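You operate a simulated robot arm through the tools that you are given. There is no shell and no other tool. Be economical: measure what you need, move in short steps, check, and stop when the job is done.

Carry out the task below with a simulated robot arm. There is one attempt and no reset: what you move stays moved.

## Task
The WHEEL line is dead: test its fuse, bin it and fit a spare of the same amps.
Fine: switch the line off first and on again at the end; the tester is on and stays on.

The check looks at the end state, three seconds after you hand in, the way a careful person would. Anything else that was tipped, shoved, dropped, spilled or broken makes it a failure.

## Robot
A 6-joint arm with a two-finger parallel gripper, fixed in place. Base frame: the origin is at the foot of the arm, x ahead of it, y to its left, z up; the work surface is at about z = 0.72. Units: m, degrees, N and s.
With the tool pointing down near the work surface it reaches from about 0.26 to 0.74 m from the base axis. Its first joint turns from -66.0 to 66.0 degrees. Payload 2.45 kg.
Tool frame: the origin (TCP) lies between the finger pads and is the grasp point; the fingertips stand 0.024 m ahead of it; z points along the fingers, y is the line along which they close. Largest opening 0.068 m; finger width 0.017, thickness 0.01; the body of the gripper, 0.04 by 0.07 m, starts 0.041 m behind the TCP.
Orientation is that of the tool frame in the base frame, as a unit quaternion [w, x, y, z]. With the fingers straight down and closing along the base's y, the tool's x points along the base's -x, its y along +y and its z along -z.

## Interface
- The arm moves only by the tool nudge_tool. Its argument "plan" is text: rows parted by semicolons, each of 7 numbers parted by spaces: the shift along the tool's x, y, z in m, then the turn, a rotation vector about the tool's x, y, z in degrees, then the opening, from 0 (shut) to 1 (fully open). In form: tx ty tz wx wy wz gripper; .... A call has 1 to 10 rows; each row shifts and turns the commanded pose from where the row before left it, along the tool's axes as they then stand. Each row takes 0.2 s and may step no farther than 0.05 m and 8.6 degrees from the row before; otherwise, or with a gripper value out of range, the whole call is refused. Where a pose cannot be reached the arm comes as near as it can. A force on the tool above 40 N (or 10 N above the force at the start of the call, whichever is more), or a blocked arm, ends the call early, and 0.2 s more pass. Each finger travels about 0.108 m/s and halts on what it meets, pressing with about 37 N; the grip force reading is that of the motor and also rises with nothing between the fingers. The clock runs only during rows and for 0.2 s after the last one: add rows that do not move to give the fingers time. The reply holds the time, the measured pose of the TCP, the force on the tool along the base axes, the opening and the grip force, in the units named above and with some noise, with the torque about the TCP (base axes, N m) and any sound that the robot's microphone picked up.
- Cameras (640 x 400 px; columns grow to the right, rows downward): "scene" is fixed at [0.1692, 0.418, 1.4585]; the picture's right is [-0.72, -0.70, 0.00], its down [-0.43, 0.44, -0.79] and it looks along [0.55, -0.56, -0.62] (base axes); focal length 321 px, centre (320, 200). "wrist" rides on the gripper at [0.084, 0.011, -0.075] in the tool frame; the picture's right is [-0.13, 0.99, 0.00], its down [-0.60, -0.08, -0.79] and it looks along [-0.79, -0.10, 0.61] (tool axes); focal length 251 px, centre (320, 200). There is no depth. A picture from a camera that has moved, and an enlarged one, comes with that camera's place and axes in the base frame and with its lens.
- get_image(camera): a new picture of that camera. It takes no simulated time.
- zoom(camera, box): a new picture of the part [left, top, right, bottom] of that camera's present view, enlarged. It takes no simulated time.
- finish_job(): hands the job in; it is judged then, once.

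Work in short steps. Places have to be worked out from the pictures, the camera data and where the tool is seen: move nearer, look again, correct. Check each grasp and each placing, and mend what went wrong. You have 120 turns and 76 pictures in all, those below and enlarged ones among them. Open the gripper and draw the arm clear of the work before you hand the job in, unless the task says otherwise; then end with one line.

The tools are called as name(argument=value, ...) on one line, values as JSON. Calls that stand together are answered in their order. nudge_tool: Moves the arm, as the interface text tells. Its arguments: {"type":"object","properties":{"plan":{"type":"string"}},"required":["plan"]} The other tools are called the same way: get_image (camera) takes a picture; zoom (camera, box) takes an enlarged picture of a part of a camera's view; finish_job () hands the job in.

At the start:

```text
t: 0.0
tool_pos: [0.4192, -0.2183, 1.0503]
ee_rot: [0.0, -0.001, 1.0, -0.001]
ft_force: [-0.1, 0.6, -0.5]
wrist_torque: [0.05, 0.03, 0.03]
finger_gap: 0.0681
gripper_force: 0.1
```

scene: 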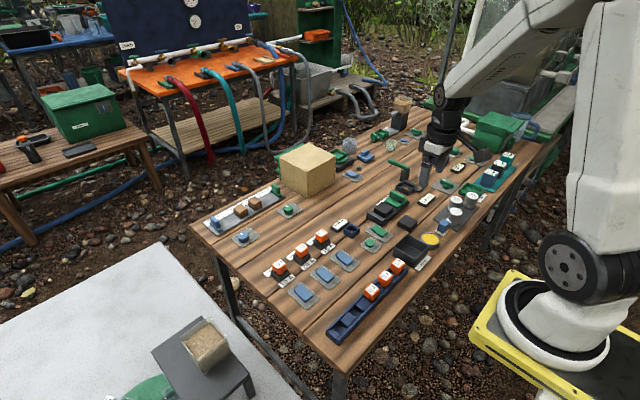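
wrist: 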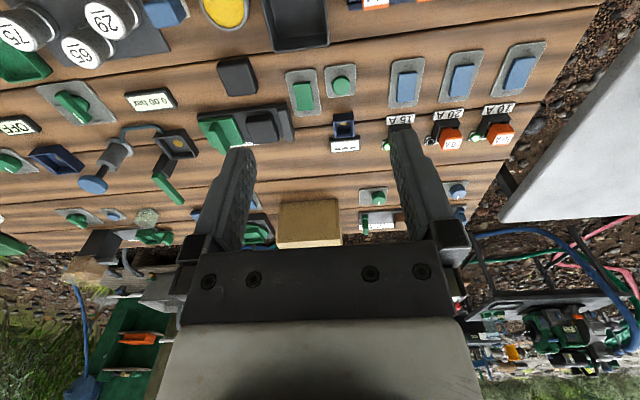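

I'll look closer at the table before moving.

zoom(camera="scene", box=[200, 180, 360, 280])

zoom(camera="scene", box=[300, 220, 460, 340])

zoom(camera="wrist", box=[320, 30, 560, 180])

zoom(camera="scene", box=[340, 90, 540, 220])

```text
4.00 times, centred on (280, 230) of scene
camera zoom: at [0.1692, 0.418, 1.4585], right [-0.72, -0.7, 0.0], down [-0.43, 0.44, -0.79], along [0.55, -0.56, -0.62], focal length 1285 px, centre (480, 80)
```

zoom: 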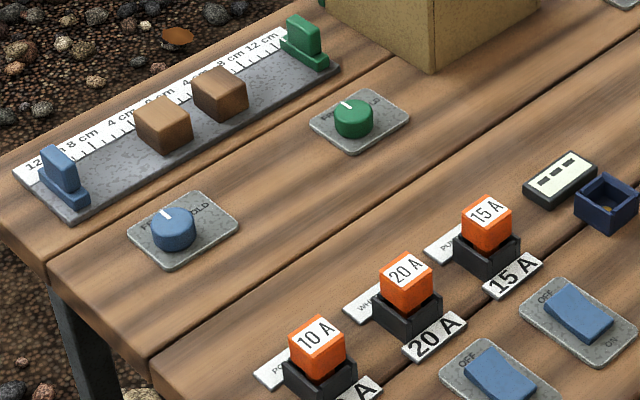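

```text
3.33 times, centred on (380, 280) of scene
camera zoom: at [0.1692, 0.418, 1.4585], right [-0.72, -0.7, 0.0], down [-0.43, 0.44, -0.79], along [0.55, -0.56, -0.62], focal length 1071 px, centre (120, -67)
```

zoom: 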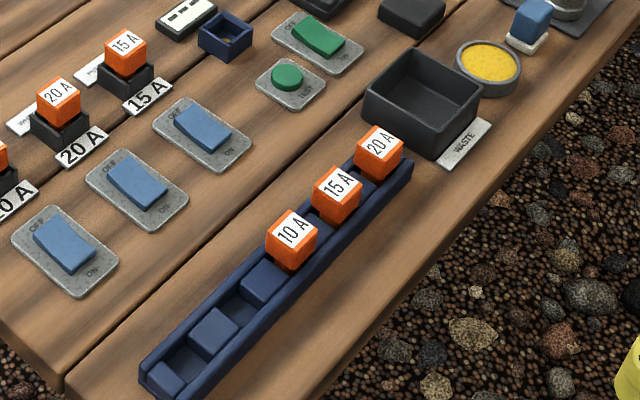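

```text
2.67 times, centred on (440, 105) of wrist
camera zoom: at [0.3373, -0.2066, 1.1255], right [0.13, 0.99, 0.0], down [0.6, -0.08, 0.79], along [0.79, -0.1, -0.61], focal length 670 px, centre (0, 453)
```

zoom: 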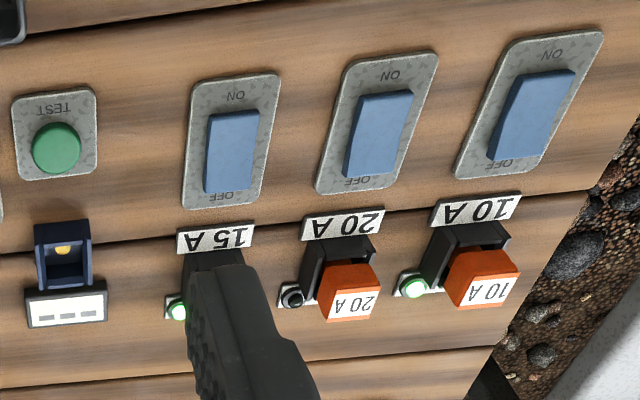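

```text
3.08 times, centred on (440, 155) of scene
camera zoom: at [0.1692, 0.418, 1.4585], right [-0.72, -0.7, 0.0], down [-0.43, 0.44, -0.79], along [0.55, -0.56, -0.62], focal length 988 px, centre (-49, 338)
```

zoom: 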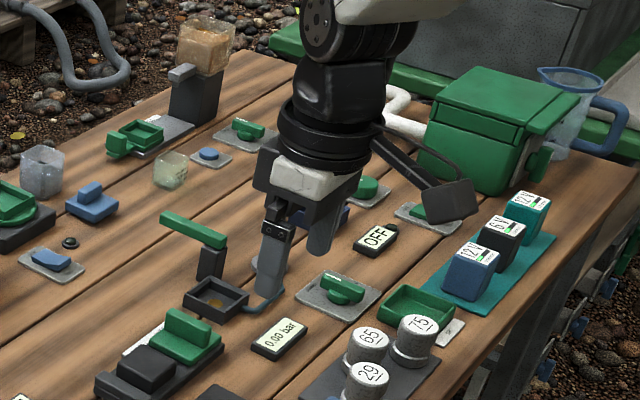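

The WHEEL line looks like the middle 20 A socket, whose lamp is out. I'll move in front of it to read the labels and switches.

nudge_tool(plan="0 0.044 0.02 0 0 0 1;0 0.044 0.02 0 0 0 1;0 0.044 0.02 0 0 0 1;0 0.044 0.02 0 0 0 1;0 0.044 0.02 0 0 0 1;0 0 0 0 0 0 1")

get_image(camera="wrist")

```text
t: 1.4
tool_pos: [0.4199, 0.002, 0.9488]
ee_rot: [0.0, 0.0, 1.0, 0.0]
ft_force: [0.7, 0.2, 0.2]
wrist_torque: [0.04, 0.0, 0.02]
finger_gap: 0.0682
gripper_force: 0.1
```

```text
69 pictures are left
camera wrist: at [0.3379, 0.0137, 1.0238], right [0.13, 0.99, 0.0], down [0.6, -0.08, 0.79], along [0.79, -0.1, -0.61], focal length 251 px, centre (320, 200)
```

wrist: 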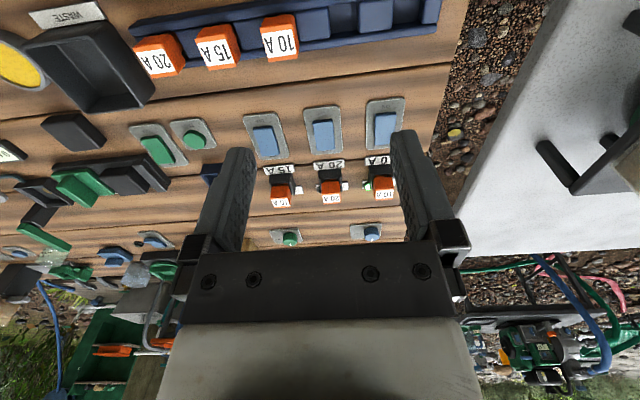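

Fuses and switches are in view; enlarging to read.

zoom(camera="wrist", box=[230, 90, 420, 210])

zoom(camera="wrist", box=[20, 0, 460, 200])

zoom(camera="scene", box=[260, 215, 380, 315])

```text
3.33 times, centred on (325, 150) of wrist
camera zoom: at [0.3379, 0.0137, 1.0238], right [0.13, 0.99, 0.0], down [0.6, -0.08, 0.79], along [0.79, -0.1, -0.61], focal length 838 px, centre (303, 367)
```

zoom: 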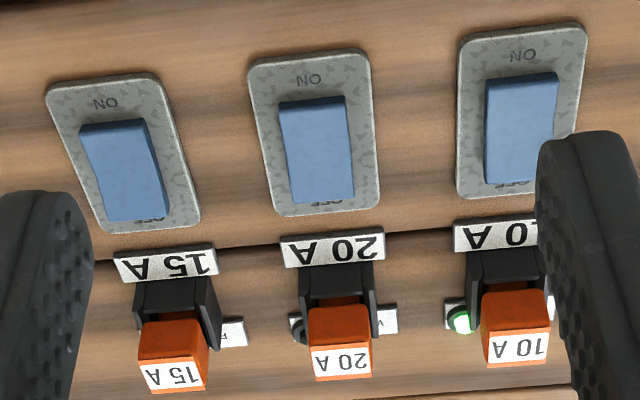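

```text
1.45 times, centred on (240, 100) of wrist
camera zoom: at [0.3379, 0.0137, 1.0238], right [0.13, 0.99, 0.0], down [0.6, -0.08, 0.79], along [0.79, -0.1, -0.61], focal length 366 px, centre (436, 346)
```

zoom: 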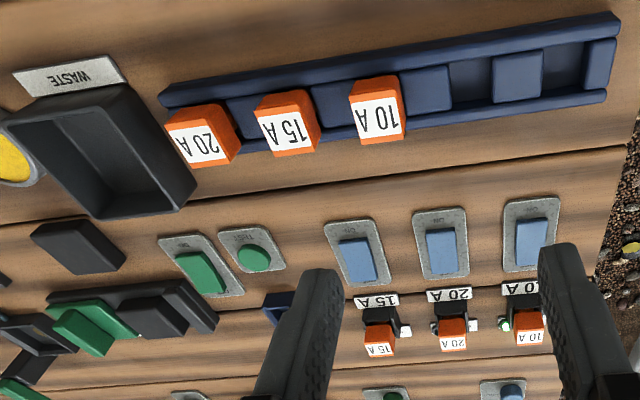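

```text
4.00 times, centred on (320, 265) of scene
camera zoom: at [0.1691, 0.418, 1.4585], right [-0.72, -0.7, 0.0], down [-0.43, 0.44, -0.79], along [0.55, -0.56, -0.62], focal length 1285 px, centre (320, -60)
```

zoom: 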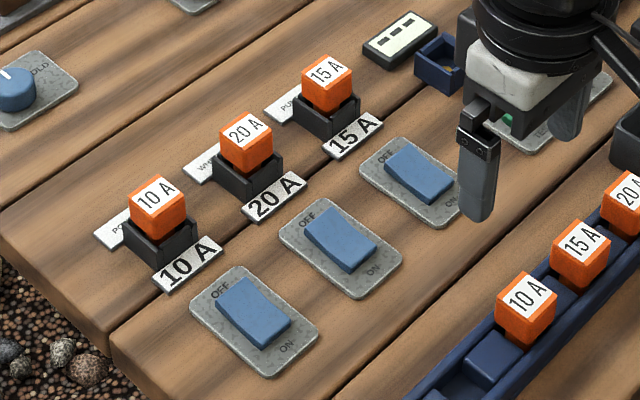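

WHEEL is the middle 20 A line; rocker centre ≈ (0.564, −0.009), OFF end toward +x; fuse top ≈ (0.665, −0.009, 0.768). I move a closed gripper over the OFF end.

nudge_tool(plan="-0.0326 -0.0021 0.0298 0 0 0 0;-0.0326 -0.0021 0.0298 0 0 0 0;-0.0326 -0.0021 0.0298 0 0 0 0;-0.0326 -0.0021 0.0298 0 0 0 0;-0.0316 -0.0021 0.0298 0 0 0 0;0 0 0 0 0 0 0")

get_image(camera="wrist")

zoom(camera="scene", box=[260, 215, 380, 315])

```text
t: 2.8
tool_pos: [0.5825, -0.0065, 0.8028]
ee_rot: [-0.001, 0.001, 1.0, 0.0]
ft_force: [-0.2, 0.8, 0.5]
wrist_torque: [-0.01, -0.02, -0.02]
finger_gap: 0.0003
gripper_force: 23.9
```

```text
65 pictures are left
camera wrist: at [0.4991, 0.004, 0.8769], right [0.13, 0.99, 0.0], down [0.6, -0.08, 0.79], along [0.79, -0.1, -0.61], focal length 251 px, centre (320, 200)
```

wrist: 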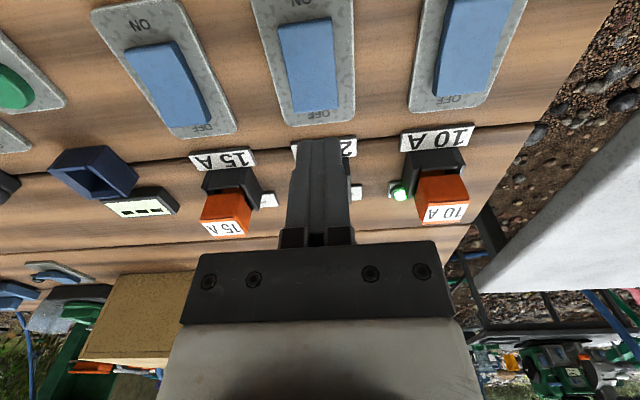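

```text
4.00 times, centred on (320, 265) of scene
camera zoom: at [0.1692, 0.418, 1.4585], right [-0.72, -0.7, 0.0], down [-0.43, 0.44, -0.79], along [0.55, -0.56, -0.62], focal length 1285 px, centre (320, -60)
```

zoom: 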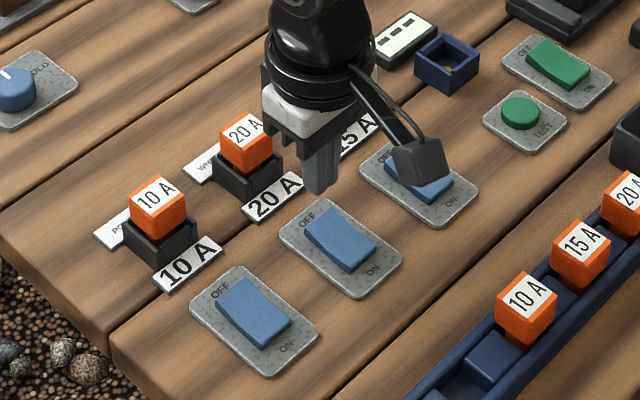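

The rocker's OFF end ends near x≈0.585; I shift back 6 mm and press down in small steps.

nudge_tool(plan="0.006 -0.003 0.015 0 0 0 0;0 0 0.013 0 0 0 0;0 0 0.005 0 0 0 0;0 0 0.004 0 0 0 0;0 0 0.004 0 0 0 0;0 0 0 0 0 0 0")

get_image(camera="wrist")

```text
t: 4.2
tool_pos: [0.5762, -0.0115, 0.7614]
ee_rot: [0.001, 0.0, 1.0, 0.0]
ft_force: [0.4, 0.1, 1.0]
wrist_torque: [0.02, -0.01, 0.04]
finger_gap: 0.0001
gripper_force: 23.4
```

```text
63 pictures are left
camera wrist: at [0.4941, 0.0002, 0.836], right [0.13, 0.99, 0.0], down [0.6, -0.08, 0.79], along [0.79, -0.1, -0.61], focal length 251 px, centre (320, 200)
```

wrist: 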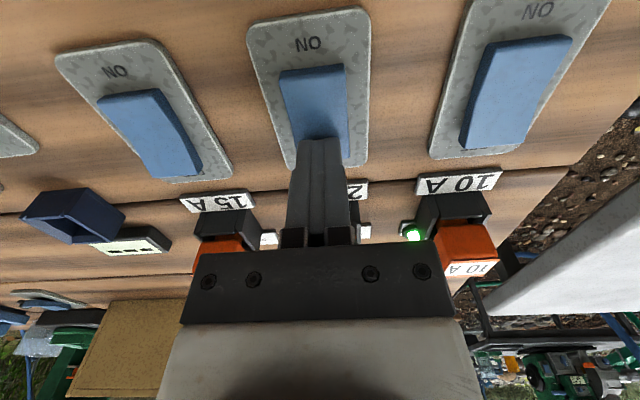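

No contact yet; continue down gently.

nudge_tool(plan="0 0 0.003 0 0 0 0;0 0 0.003 0 0 0 0;0 0 0.003 0 0 0 0;0 0 0 0 0 0 0")

get_image(camera="wrist")

```text
t: 4.8
tool_pos: [0.5791, -0.0111, 0.7601]
ee_rot: [0.002, 0.0, 1.0, 0.0]
ft_force: [-1.1, 0.1, 4.5]
wrist_torque: [-0.02, 0.04, -0.04]
finger_gap: 0.0
gripper_force: 23.1
stopped in row 2: the force on the tool passed its limit at 58 N (the readings are from after the stop); the commanded pose is now the measured one
```

```text
62 pictures are left
camera wrist: at [0.496, 0.0001, 0.8341], right [0.13, 0.99, 0.0], down [0.6, -0.08, 0.8], along [0.79, -0.1, -0.61], focal length 251 px, centre (320, 200)
```

wrist: 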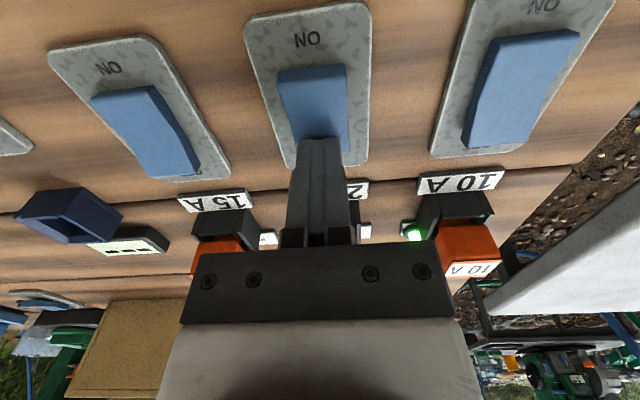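

Contact with a force spike; I'll lift and look at the rocker's state.

nudge_tool(plan="0 0 -0.03 0 0 0 0;0.03 0 -0.03 0 0 0 0;0.04 0 -0.02 0 0 0 0;0 0 0 0 0 0 0")

zoom(camera="wrist", box=[170, 20, 490, 220])

zoom(camera="scene", box=[260, 215, 380, 315])

```text
t: 5.8
tool_pos: [0.5056, -0.0103, 0.8394]
ee_rot: [0.002, 0.0, 1.0, 0.0]
ft_force: [-0.6, 0.4, -0.3]
wrist_torque: [0.0, 0.0, 0.03]
finger_gap: 0.0
gripper_force: 23.8
```

```text
2.00 times, centred on (330, 120) of wrist
camera zoom: at [0.4231, 0.0012, 0.9147], right [0.13, 0.99, 0.0], down [0.6, -0.08, 0.79], along [0.79, -0.1, -0.61], focal length 503 px, centre (300, 360)
```

zoom: 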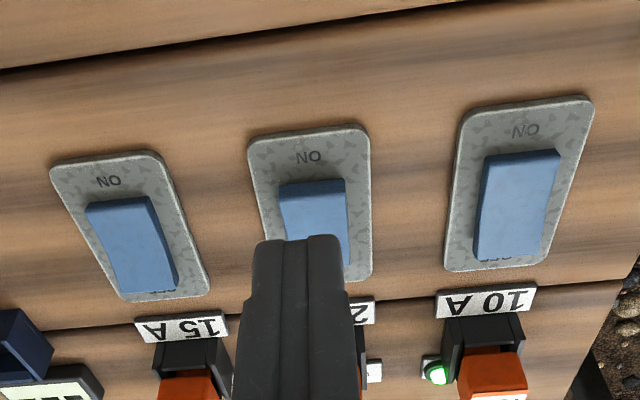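

```text
4.00 times, centred on (320, 265) of scene
camera zoom: at [0.1691, 0.418, 1.4585], right [-0.72, -0.7, 0.0], down [-0.43, 0.44, -0.79], along [0.55, -0.56, -0.62], focal length 1285 px, centre (320, -60)
```

zoom: 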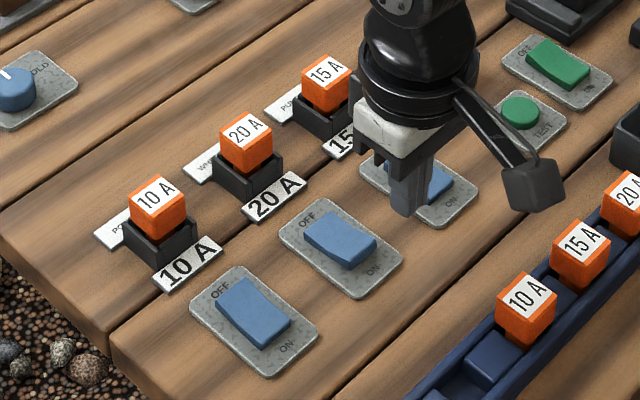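

The rocker's ON end is now raised: WHEEL line is off. Next I open and line up with the 20 A fuse.

nudge_tool(plan="-0.035 0 -0.01 0 0 0 1;-0.035 0 -0.01 0 0 0 1;0 0 0 0 0 0 1;0 0 0 0 0 0 1")

zoom(camera="wrist", box=[220, 80, 420, 240])

zoom(camera="scene", box=[260, 215, 340, 275])

```text
t: 6.8
tool_pos: [0.5773, -0.0119, 0.8594]
ee_rot: [0.001, 0.001, 1.0, 0.0]
ft_force: [-0.8, -0.4, 0.9]
wrist_torque: [0.04, 0.01, 0.01]
finger_gap: 0.068
gripper_force: 0.1
```

```text
2.50 times, centred on (320, 160) of wrist
camera zoom: at [0.4938, -0.0006, 0.9346], right [0.13, 0.99, 0.0], down [0.6, -0.08, 0.79], along [0.79, -0.1, -0.61], focal length 629 px, centre (320, 300)
```

zoom: 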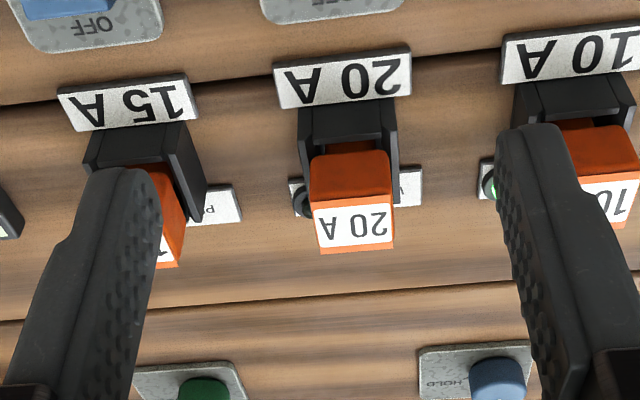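

```text
6.67 times, centred on (300, 245) of scene
camera zoom: at [0.1692, 0.418, 1.4585], right [-0.72, -0.7, 0.0], down [-0.43, 0.44, -0.79], along [0.55, -0.56, -0.62], focal length 2142 px, centre (453, -100)
```

zoom: 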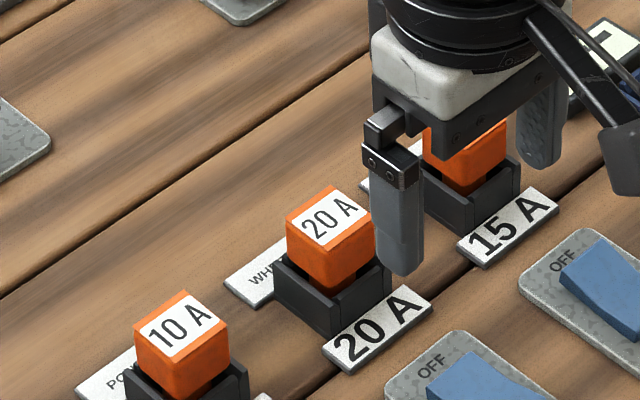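

Fuse centre ≈ (0.667, −0.010), top z≈0.768, ~26 mm wide. I move over it, fingers straddling in y.

nudge_tool(plan="-0.045 0.0008 0.01 0 0 0 1;-0.045 0.0008 0.01 0 0 0 1;0 0 0.03 0 0 0 1;0 0 0.02 0 0 0 1;0 0 0 0 0 0 1")

get_image(camera="wrist")

zoom(camera="scene", box=[260, 205, 340, 265])

```text
t: 8.0
tool_pos: [0.6662, -0.01, 0.7901]
ee_rot: [0.002, 0.0, 1.0, 0.0]
ft_force: [0.2, -0.6, 0.7]
wrist_torque: [0.01, 0.0, 0.0]
finger_gap: 0.0682
gripper_force: 0.0
```

```text
57 pictures are left
camera wrist: at [0.5838, 0.0009, 0.8636], right [0.13, 0.99, 0.0], down [0.6, -0.08, 0.79], along [0.79, -0.1, -0.61], focal length 251 px, centre (320, 200)
```

wrist: 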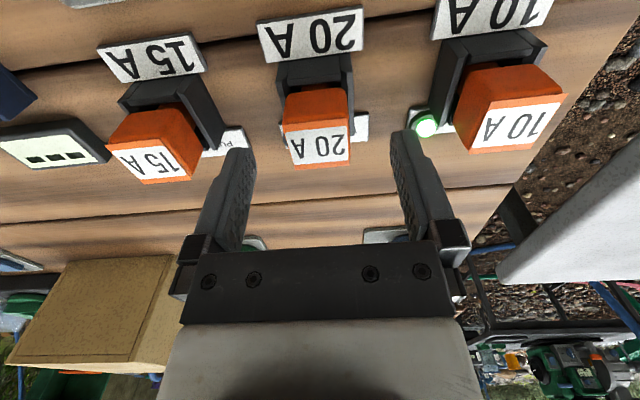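

```text
6.67 times, centred on (300, 235) of scene
camera zoom: at [0.1692, 0.418, 1.4585], right [-0.72, -0.7, 0.0], down [-0.43, 0.44, -0.79], along [0.55, -0.56, -0.62], focal length 2142 px, centre (453, -33)
```

zoom: 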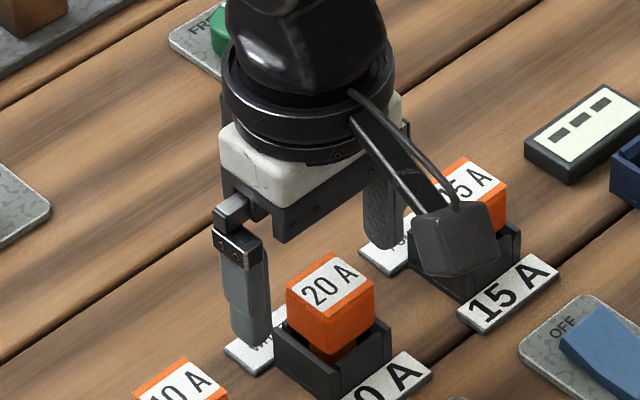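

Aligned within 1 mm. Descend 16 mm and close on the fuse head.

nudge_tool(plan="0 0 0.008 0 0 0 1;0 0 0.008 0 0 0 1;0 0 0 0 0 0 0.4;0 0 0 0 0 0 0.2;0 0 0 0 0 0 0.2;0 0 0 0 0 0 0.2")

get_image(camera="wrist")

```text
t: 9.4
tool_pos: [0.6675, -0.0105, 0.7733]
ee_rot: [0.002, 0.0, 1.0, 0.0]
ft_force: [0.0, -1.1, 0.5]
wrist_torque: [0.0, 0.0, -0.02]
finger_gap: 0.0289
gripper_force: 36.6
```

```text
55 pictures are left
camera wrist: at [0.5845, 0.0011, 0.8478], right [0.13, 0.99, 0.0], down [0.6, -0.08, 0.79], along [0.79, -0.1, -0.61], focal length 251 px, centre (320, 200)
```

wrist: 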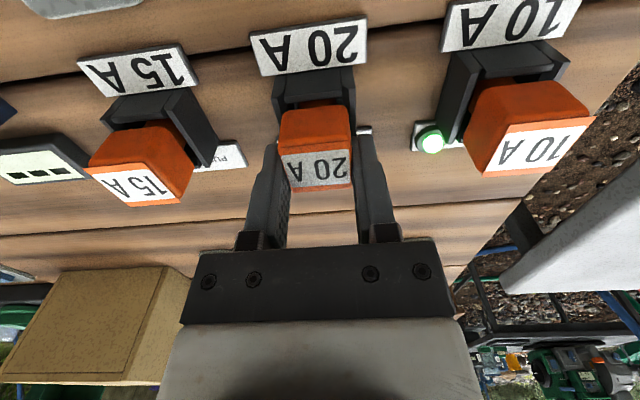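

Fuse gripped at 29 mm. Pull straight up.

nudge_tool(plan="0 0 -0.006 0 0 0 0.2;0 0 -0.01 0 0 0 0.2;0 0 -0.02 0 0 0 0.2;0 0 -0.03 0 0 0 0.2;0 0 -0.03 0 0 0 0.2;0 0 0 0 0 0 0.2")

get_image(camera="wrist")

zoom(camera="scene", box=[250, 170, 410, 290])

```text
t: 10.8
tool_pos: [0.6677, -0.0095, 0.8695]
ee_rot: [0.001, 0.0, 1.0, 0.001]
ft_force: [-0.5, -0.1, -0.2]
wrist_torque: [0.01, -0.03, -0.01]
finger_gap: 0.0291
gripper_force: 37.4
```

```text
54 pictures are left
camera wrist: at [0.5847, 0.0017, 0.9444], right [0.13, 0.99, 0.0], down [0.6, -0.08, 0.79], along [0.79, -0.1, -0.61], focal length 251 px, centre (320, 200)
```

wrist: 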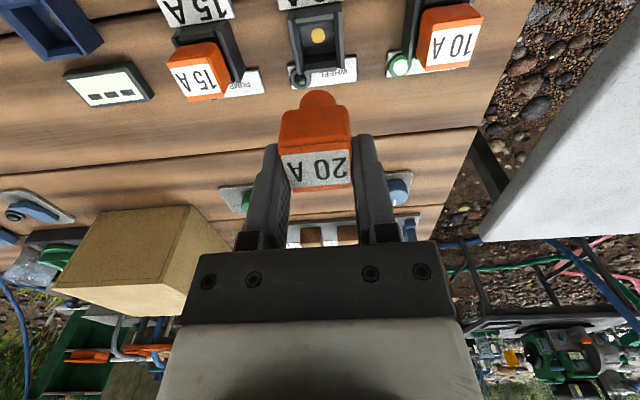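

```text
3.33 times, centred on (330, 230) of scene
camera zoom: at [0.1692, 0.418, 1.4585], right [-0.72, -0.7, 0.0], down [-0.43, 0.44, -0.79], along [0.55, -0.56, -0.62], focal length 1071 px, centre (287, 100)
```

zoom: 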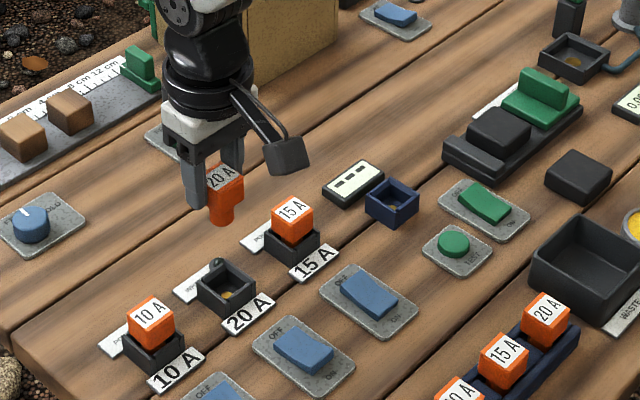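

Fuse is out, WHEEL label confirmed. Tester socket is near (0.629, −0.196). I go in front of it to refine.

nudge_tool(plan="0.012 -0.037 -0.004 0 0 0 0.2;0.012 -0.037 -0.004 0 0 0 0.2;0.012 -0.037 -0.004 0 0 0 0.2;0.012 -0.037 -0.004 0 0 0 0.2;0.012 -0.037 -0.004 0 0 0 0.2;0 0 0 0 0 0 0.2")

get_image(camera="wrist")

zoom(camera="scene", box=[310, 190, 430, 280])

```text
t: 12.2
tool_pos: [0.6062, -0.1958, 0.8888]
ee_rot: [0.001, 0.0, 1.0, 0.0]
ft_force: [0.8, -0.3, -0.2]
wrist_torque: [0.02, 0.01, -0.01]
finger_gap: 0.0289
gripper_force: 37.0
```

```text
52 pictures are left
camera wrist: at [0.5234, -0.1853, 0.9633], right [0.13, 0.99, 0.0], down [0.6, -0.08, 0.79], along [0.79, -0.1, -0.61], focal length 251 px, centre (320, 200)
```

wrist: 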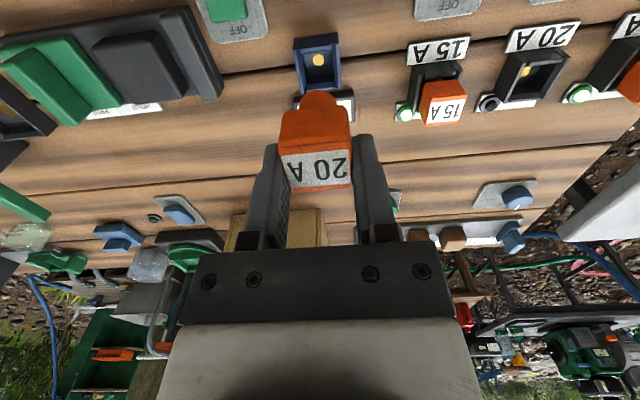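

```text
4.44 times, centred on (370, 235) of scene
camera zoom: at [0.1692, 0.418, 1.4585], right [-0.72, -0.7, 0.0], down [-0.43, 0.44, -0.79], along [0.55, -0.56, -0.62], focal length 1428 px, centre (98, 44)
```

zoom: 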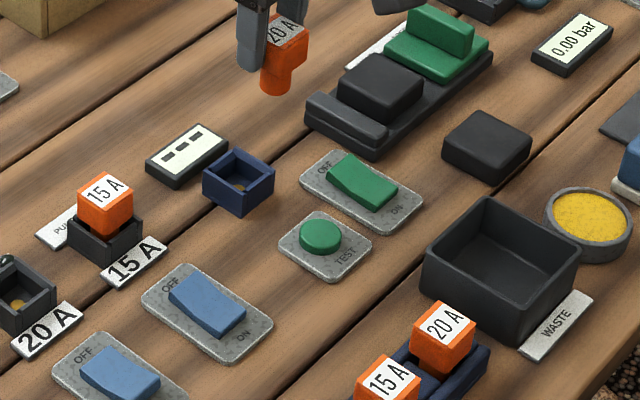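

Enlarge the tester socket for a precise fix.

zoom(camera="wrist", box=[280, 20, 380, 120])

zoom(camera="scene", box=[330, 205, 390, 245])

```text
4.00 times, centred on (330, 70) of wrist
camera zoom: at [0.5234, -0.1853, 0.9633], right [0.13, 0.99, 0.0], down [0.6, -0.08, 0.79], along [0.79, -0.1, -0.61], focal length 1006 px, centre (280, 720)
```

zoom: 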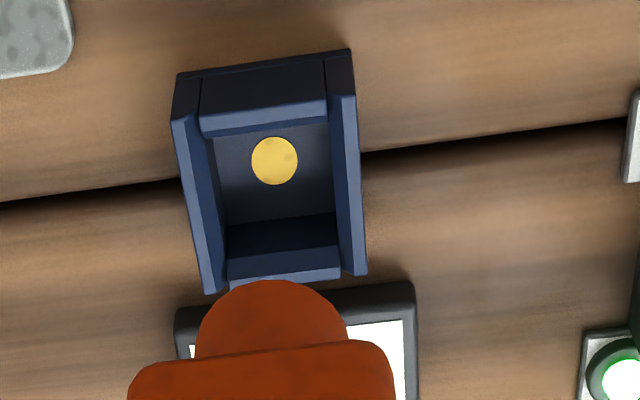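

```text
10.00 times, centred on (360, 225) of scene
camera zoom: at [0.1692, 0.418, 1.4585], right [-0.72, -0.7, 0.0], down [-0.43, 0.44, -0.79], along [0.55, -0.56, -0.62], focal length 3212 px, centre (-80, -50)
```

zoom: 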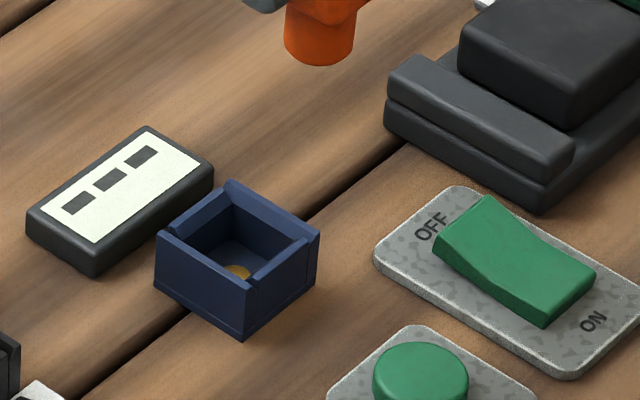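

Tester socket ≈ (0.629, −0.198). Move over it and lower to 0.81, then check.

nudge_tool(plan="-0.0228 -0.0026 0.01 0 0 0 0.2;0 0 0.035 0 0 0 0.2;0 0 0.033 0 0 0 0.2;0 0 0 0 0 0 0.2")

zoom(camera="wrist", box=[240, 40, 400, 200])

zoom(camera="scene", box=[330, 195, 390, 245])

```text
t: 13.2
tool_pos: [0.6295, -0.1969, 0.8106]
ee_rot: [0.002, 0.0, 1.0, 0.0]
ft_force: [-0.3, 0.6, -0.3]
wrist_torque: [-0.04, -0.01, 0.0]
finger_gap: 0.029
gripper_force: 37.4
```

```text
2.50 times, centred on (320, 120) of wrist
camera zoom: at [0.5477, -0.1859, 0.8853], right [0.13, 0.99, 0.0], down [0.6, -0.08, 0.79], along [0.79, -0.1, -0.61], focal length 629 px, centre (320, 400)
```

zoom: 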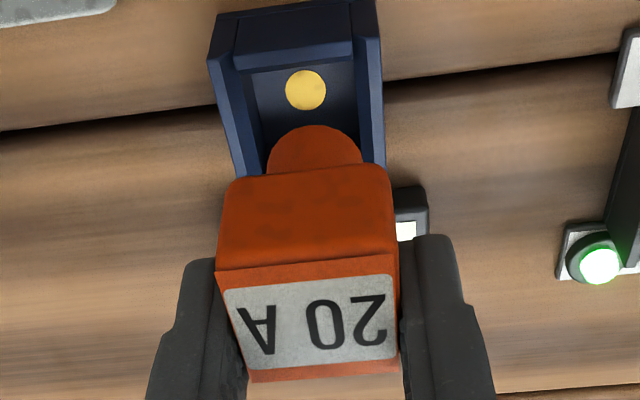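

```text
8.00 times, centred on (360, 220) of scene
camera zoom: at [0.1692, 0.418, 1.4585], right [-0.72, -0.7, 0.0], down [-0.43, 0.44, -0.79], along [0.55, -0.56, -0.62], focal length 2570 px, centre (0, 40)
```

zoom: 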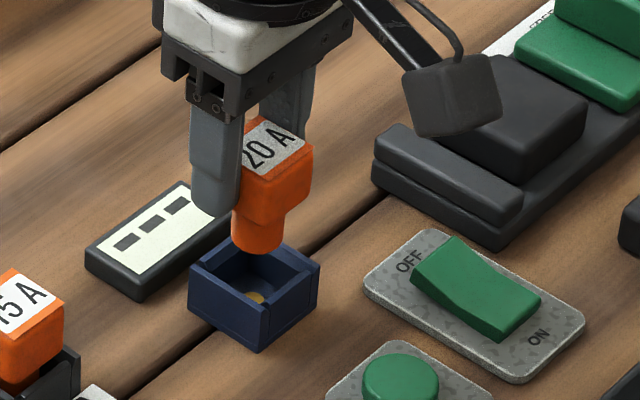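

Coin centre reads (0.629, −0.1995); shift −2.5 mm in y and lower slowly.

nudge_tool(plan="0 -0.0024 0 0 0 0 0.2;0 0 0.012 0 0 0 0.2;0 0 0.01 0 0 0 0.2;0 0 0.007 0 0 0 0.2;0 0 0.004 0 0 0 0.2;0 0 0.003 0 0 0 0.2;0 0 0 0 0 0 0.2")

zoom(camera="wrist", box=[240, 40, 400, 200])

zoom(camera="scene", box=[330, 195, 390, 245])

```text
t: 14.8
tool_pos: [0.6317, -0.2, 0.774]
ee_rot: [0.002, -0.001, 1.0, -0.001]
ft_force: [-0.2, 0.7, 0.0]
wrist_torque: [0.03, 0.0, 0.02]
finger_gap: 0.0287
gripper_force: 37.0
```

```text
2.50 times, centred on (320, 120) of wrist
camera zoom: at [0.5485, -0.1884, 0.8496], right [0.13, 0.99, 0.0], down [0.6, -0.08, 0.79], along [0.79, -0.1, -0.61], focal length 629 px, centre (320, 400)
```

zoom: 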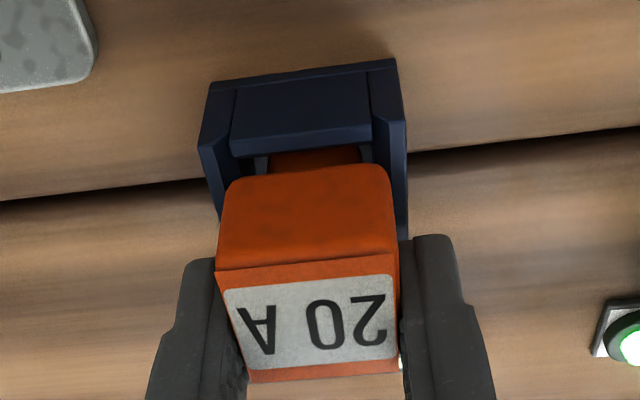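

```text
8.00 times, centred on (360, 220) of scene
camera zoom: at [0.1692, 0.418, 1.4585], right [-0.72, -0.7, 0.0], down [-0.43, 0.44, -0.79], along [0.55, -0.56, -0.62], focal length 2570 px, centre (0, 40)
```

zoom: 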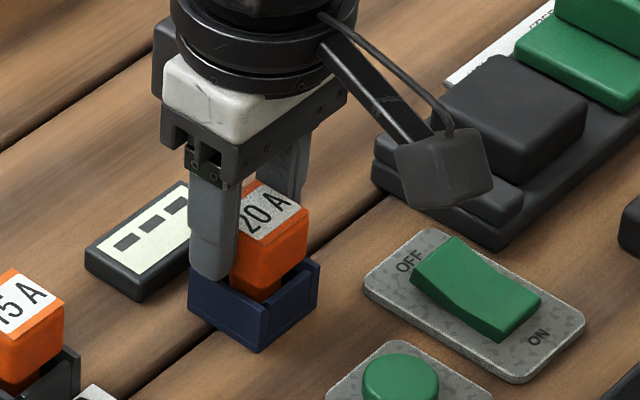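

The pin is in the socket at nearly the seated height. Press 1 mm, release, and rise.

nudge_tool(plan="0 0 0.001 0 0 0 0.2;0 0 0 0 0 0 0.6;0 0 0 0 0 0 1;0 0 0 0 0 0 1;0 0 -0.04 0 0 0 1;0 0 -0.04 0 0 0 1;0.04 0 -0.01 0 0 0 0;0 0 0 0 0 0 0;0 0 0 0 0 0 0")

get_image(camera="wrist")

zoom(camera="scene", box=[310, 195, 430, 285])

```text
t: 16.8
tool_pos: [0.5916, -0.2003, 0.8664]
ee_rot: [0.002, 0.0, 1.0, -0.001]
ft_force: [0.3, 0.2, 0.5]
wrist_torque: [-0.05, -0.01, 0.0]
finger_gap: 0.0
gripper_force: 24.0
```

```text
44 pictures are left
camera wrist: at [0.5098, -0.1894, 0.9401], right [0.13, 0.99, 0.0], down [0.6, -0.08, 0.79], along [0.79, -0.1, -0.61], focal length 251 px, centre (320, 200)
```

wrist: 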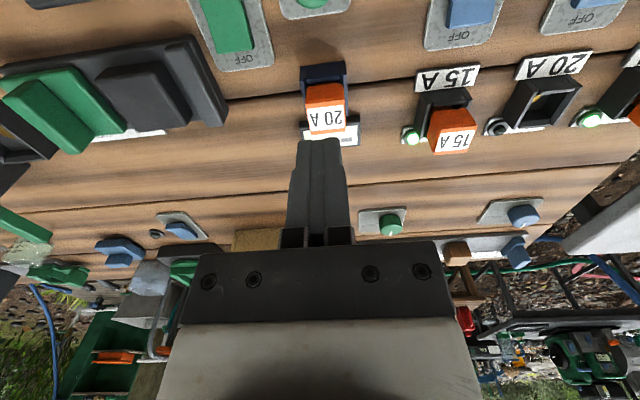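

```text
4.44 times, centred on (370, 240) of scene
camera zoom: at [0.1692, 0.418, 1.4585], right [-0.72, -0.7, 0.0], down [-0.43, 0.44, -0.79], along [0.55, -0.56, -0.62], focal length 1428 px, centre (98, 22)
```

zoom: 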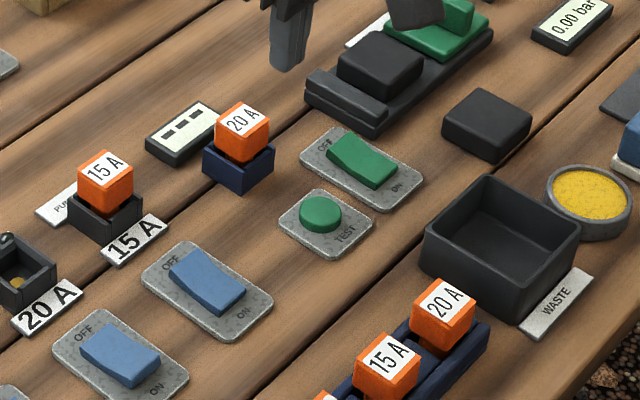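

Fuse seated upright in the tester. Now back off to locate the TEST button precisely.

nudge_tool(plan="0.045 0.002 0.01 0 0 0 0;0.045 0.003 0.01 0 0 0 0;0 0 0 0 0 0 0")

get_image(camera="wrist")

```text
t: 17.6
tool_pos: [0.5032, -0.193, 0.8459]
ee_rot: [0.002, 0.0, 1.0, 0.0]
ft_force: [-0.1, -0.2, 0.2]
wrist_torque: [0.0, -0.02, 0.02]
finger_gap: 0.0001
gripper_force: 23.9
```

```text
42 pictures are left
camera wrist: at [0.42, -0.183, 0.9209], right [0.13, 0.99, 0.0], down [0.6, -0.08, 0.79], along [0.79, -0.1, -0.61], focal length 251 px, centre (320, 200)
```

wrist: 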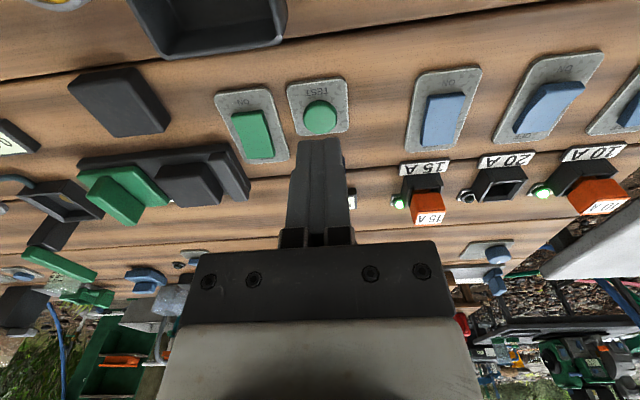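

Button ≈ (0.547, −0.197). Move over it and press in small steps.

nudge_tool(plan="-0.0435 -0.0043 0 0 0 0 0;0 0 0.04 0 0 0 0;0 0 0.025 0 0 0 0;0 0 0.006 0 0 0 0;0 0 0.003 0 0 0 0;0 0 0.003 0 0 0 0;0 0 0.003 0 0 0 0")

zoom(camera="scene", box=[310, 195, 430, 285])

```text
t: 19.2
tool_pos: [0.5455, -0.1986, 0.7636]
ee_rot: [0.001, 0.0, 1.0, 0.0]
ft_force: [0.8, 0.4, 0.3]
wrist_torque: [0.03, 0.02, -0.02]
finger_gap: 0.0001
gripper_force: 23.6
```

```text
4.44 times, centred on (370, 240) of scene
camera zoom: at [0.1692, 0.418, 1.4585], right [-0.72, -0.7, 0.0], down [-0.43, 0.44, -0.79], along [0.55, -0.56, -0.62], focal length 1428 px, centre (98, 22)
```

zoom: 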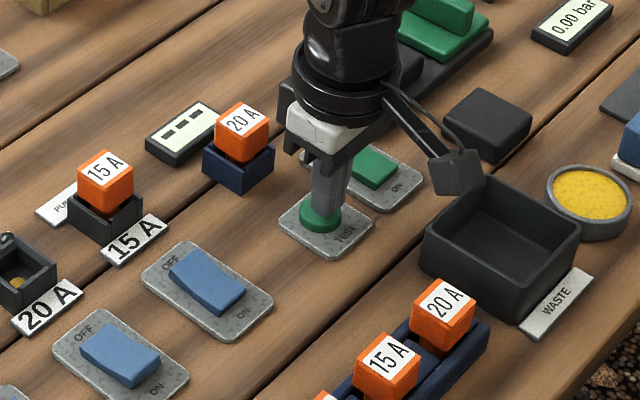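

The tip sits just above the button without force; continue down a few mm.

nudge_tool(plan="0 0 0.002 0 0 0 0;0 0 0.002 0 0 0 0;0 0 0.002 0 0 0 0;0 0 0 0 0 0 0")

zoom(camera="scene", box=[330, 200, 410, 260])

```text
t: 20.2
tool_pos: [0.5448, -0.1985, 0.7574]
ee_rot: [0.002, 0.0, 1.0, 0.001]
ft_force: [0.2, -0.2, -0.2]
wrist_torque: [-0.01, -0.01, -0.01]
finger_gap: 0.0
gripper_force: 23.4
```

```text
6.67 times, centred on (370, 230) of scene
camera zoom: at [0.1692, 0.418, 1.4585], right [-0.72, -0.7, 0.0], down [-0.43, 0.44, -0.79], along [0.55, -0.56, -0.62], focal length 2142 px, centre (-13, 0)
```

zoom: 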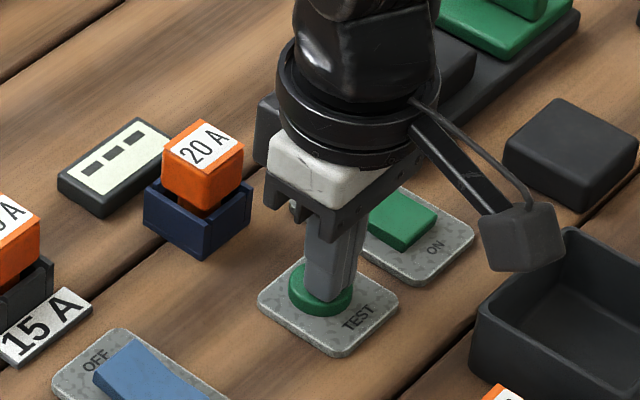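

Still no force; keep pressing.

nudge_tool(plan="0 0 0.002 0 0 0 0;0 0 0.002 0 0 0 0;0 0 0.002 0 0 0 0;0 0 0 0 0 0 0")

zoom(camera="scene", box=[330, 200, 410, 260])

```text
t: 21.2
tool_pos: [0.5447, -0.1989, 0.7523]
ee_rot: [0.002, 0.0, 1.0, 0.0]
ft_force: [-3.7, -1.1, 10.2]
wrist_torque: [0.02, 0.08, 0.02]
finger_gap: 0.0
gripper_force: 23.6
heard: click
```

```text
6.67 times, centred on (370, 230) of scene
camera zoom: at [0.1689, 0.418, 1.4585], right [-0.72, -0.7, 0.0], down [-0.43, 0.44, -0.79], along [0.55, -0.56, -0.62], focal length 2142 px, centre (-13, 0)
```

zoom: 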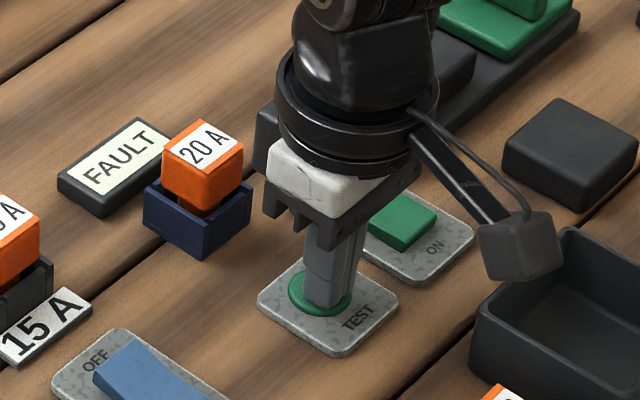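

Clicked, display reads FAULT: fuse is bad. Lift, open, and go back over the tester fuse.

nudge_tool(plan="0 0 -0.03 0 0 0 0;0 0 -0.04 0 0 0 0;0 0 -0.03 0 0 0 1;-0.043 0 0 0 0 0 1;-0.0435 -0.001 0 0 0 0 1;0 0 0.035 0 0 0 1;0 0 0.025 0 0 0 1;0 0 0 0 0 0 1")

get_image(camera="wrist")

```text
t: 23.0
tool_pos: [0.6321, -0.1982, 0.7923]
ee_rot: [0.001, 0.0, 1.0, 0.0]
ft_force: [0.8, -0.2, -0.6]
wrist_torque: [0.04, 0.0, 0.01]
finger_gap: 0.0678
gripper_force: 0.1
```

```text
38 pictures are left
camera wrist: at [0.5481, -0.1886, 0.8677], right [0.13, 0.99, 0.0], down [0.6, -0.08, 0.79], along [0.79, -0.1, -0.61], focal length 251 px, centre (320, 200)
```

wrist: 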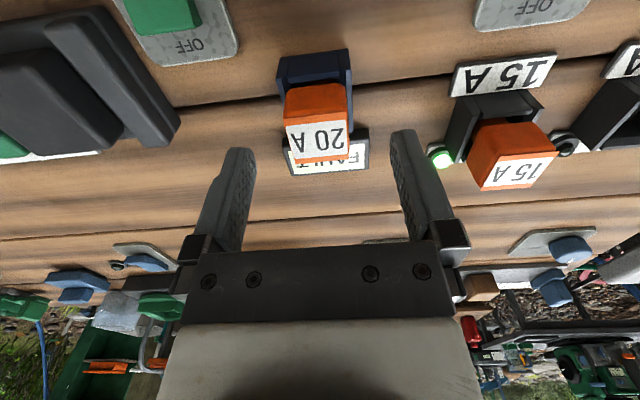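

Aligned; descend, grip and lift.

nudge_tool(plan="0 0 0.009 0 0 0 1;0 0 0.009 0 0 0 1;0 0 0 0 0 0 0.4;0 0 0 0 0 0 0.2;0 0 0 0 0 0 0.2;0 0 0 0 0 0 0.2;0 0 -0.01 0 0 0 0.2;0 0 -0.03 0 0 0 0.2;0 0 -0.04 0 0 0 0.2;0 0 -0.04 0 0 0 0.2")

nudge_tool(plan="0.045 -0.01 0 0 0 0 0.2;0.045 -0.01 0 0 0 0 0.2;0.045 -0.01 0 0 0 0 0.2;0.045 -0.01 0 0 0 0 0.2;0.045 -0.01 0 0 0 0 0.2;0 0 0 0 0 0 0.2")

get_image(camera="wrist")

zoom(camera="scene", box=[310, 200, 470, 320])

```text
t: 25.2
tool_pos: [0.6296, -0.1998, 0.894]
ee_rot: [0.001, 0.0, 1.0, 0.0]
ft_force: [0.8, 0.1, -0.9]
wrist_torque: [0.0, -0.01, 0.04]
finger_gap: 0.0291
gripper_force: 37.0
```

```text
t: 26.6
tool_pos: [0.4061, -0.2496, 0.8943]
ee_rot: [0.002, 0.0, 1.0, 0.0]
ft_force: [0.7, 0.2, -0.7]
wrist_torque: [0.0, -0.01, 0.0]
finger_gap: 0.029
gripper_force: 37.0
```

```text
37 pictures are left
camera wrist: at [0.3229, -0.2386, 0.9692], right [0.13, 0.99, 0.0], down [0.6, -0.08, 0.79], along [0.79, -0.1, -0.61], focal length 251 px, centre (320, 200)
```

wrist: 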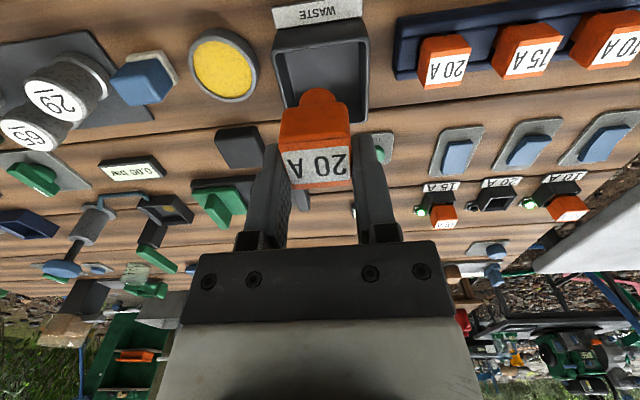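

```text
3.33 times, centred on (390, 260) of scene
camera zoom: at [0.1692, 0.418, 1.4585], right [-0.72, -0.7, 0.0], down [-0.43, 0.44, -0.79], along [0.55, -0.56, -0.62], focal length 1071 px, centre (87, 0)
```

zoom: 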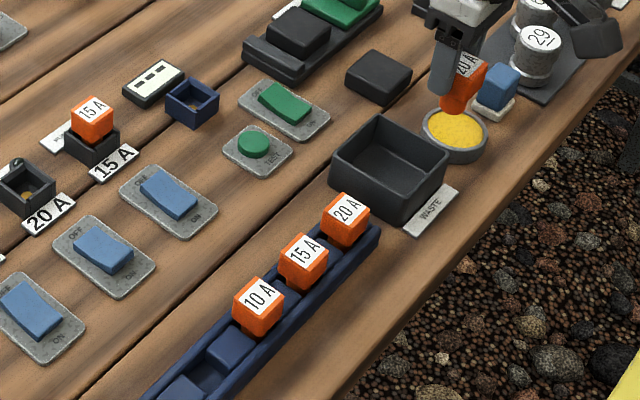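

Bin centre ≈ (0.437, −0.248). Move over it, lower to z≈0.82 and check.

nudge_tool(plan="-0.031 0.0015 0 0 0 0 0.2;0 0 0.04 0 0 0 0.2;0 0 0.03 0 0 0 0.2;0 0 0 0 0 0 0.2")

get_image(camera="wrist")

zoom(camera="scene", box=[370, 200, 450, 280])

```text
t: 27.6
tool_pos: [0.437, -0.2497, 0.8245]
ee_rot: [0.001, 0.0, 1.0, 0.0]
ft_force: [-0.6, -0.1, -0.7]
wrist_torque: [0.01, 0.0, 0.02]
finger_gap: 0.0289
gripper_force: 36.9
```

```text
35 pictures are left
camera wrist: at [0.3542, -0.2378, 0.8985], right [0.13, 0.99, 0.0], down [0.6, -0.08, 0.8], along [0.79, -0.1, -0.61], focal length 251 px, centre (320, 200)
```

wrist: 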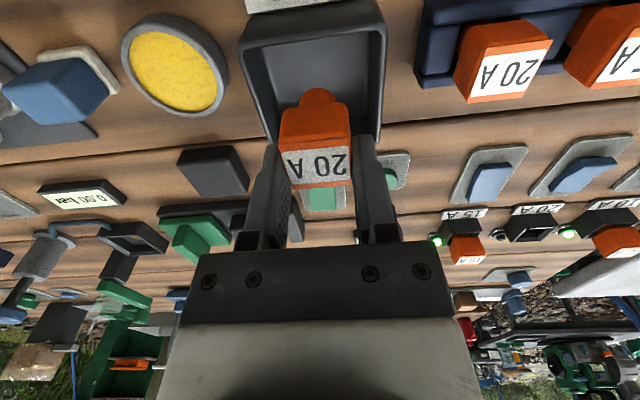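

```text
5.00 times, centred on (410, 240) of scene
camera zoom: at [0.1692, 0.418, 1.4585], right [-0.72, -0.7, 0.0], down [-0.43, 0.44, -0.79], along [0.55, -0.56, -0.62], focal length 1606 px, centre (-130, 0)
```

zoom: 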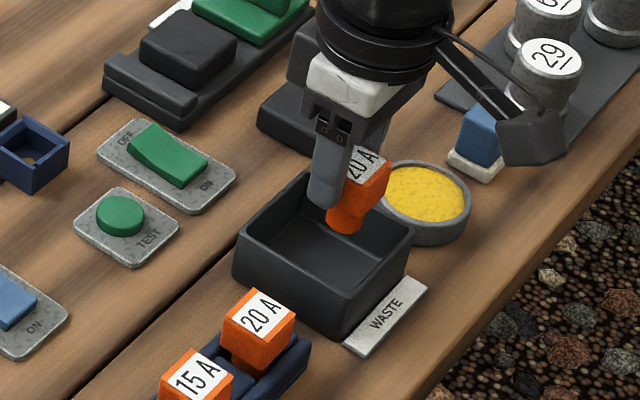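

Fuse is over the bin; lower into it with a slight +y shift, then release with a modest opening.

nudge_tool(plan="0 0.003 0.015 0 0 0 0.2;0 0 0.012 0 0 0 0.2;0 0 0.008 0 0 0 0.2;0 0 0 0 0 0 0.2")

get_image(camera="wrist")

zoom(camera="scene", box=[370, 200, 450, 280])

```text
t: 28.6
tool_pos: [0.4378, -0.2453, 0.79]
ee_rot: [0.001, 0.0, 1.0, 0.0]
ft_force: [0.2, -0.4, -0.1]
wrist_torque: [-0.01, 0.02, 0.01]
finger_gap: 0.0289
gripper_force: 36.8
```

```text
33 pictures are left
camera wrist: at [0.3545, -0.2343, 0.8628], right [0.13, 0.99, 0.0], down [0.6, -0.08, 0.79], along [0.79, -0.1, -0.61], focal length 251 px, centre (320, 200)
```

wrist: 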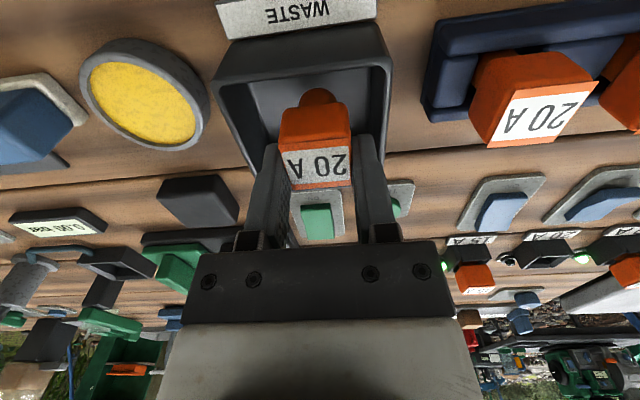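

```text
5.00 times, centred on (410, 240) of scene
camera zoom: at [0.1692, 0.418, 1.4585], right [-0.72, -0.7, 0.0], down [-0.43, 0.44, -0.79], along [0.55, -0.56, -0.62], focal length 1606 px, centre (-130, 0)
```

zoom: 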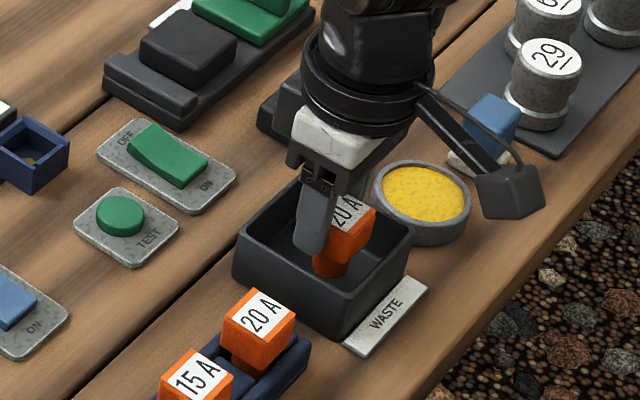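

The fuse is within the bin walls. Lower 8 mm, release, rise.

nudge_tool(plan="0 0 0.008 0 0 0 0.2;0 0 0 0 0 0 0.4;0 0 0 0 0 0 0.62;0 0 0 0 0 0 0.62;0 0 -0.03 0 0 0 0.62;0 0 -0.04 0 0 0 0.62;0 0 -0.04 0 0 0 1;0 0 0 0 0 0 1")

get_image(camera="wrist")

zoom(camera="scene", box=[340, 200, 450, 310])

```text
t: 30.4
tool_pos: [0.437, -0.2472, 0.8903]
ee_rot: [0.001, 0.0, 1.0, -0.001]
ft_force: [0.3, 0.1, -0.9]
wrist_torque: [0.02, -0.02, 0.01]
finger_gap: 0.0679
gripper_force: 0.1
```

```text
31 pictures are left
camera wrist: at [0.3544, -0.2361, 0.9648], right [0.13, 0.99, 0.0], down [0.6, -0.08, 0.79], along [0.79, -0.1, -0.61], focal length 251 px, centre (320, 200)
```

wrist: 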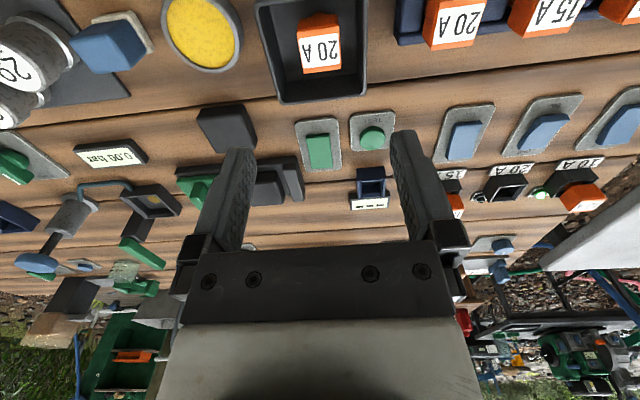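

```text
3.64 times, centred on (395, 255) of scene
camera zoom: at [0.1692, 0.418, 1.4585], right [-0.72, -0.7, 0.0], down [-0.43, 0.44, -0.79], along [0.55, -0.56, -0.62], focal length 1168 px, centre (47, 0)
```

zoom: 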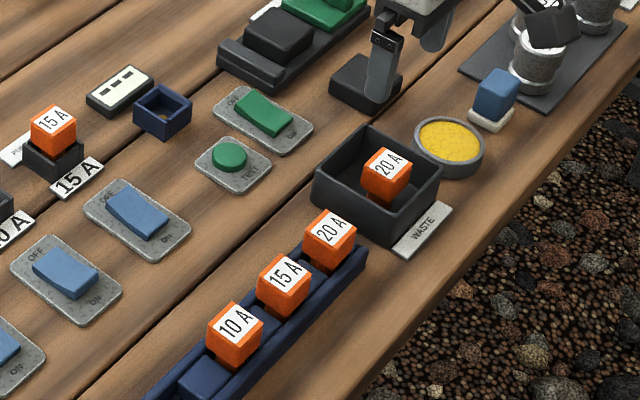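

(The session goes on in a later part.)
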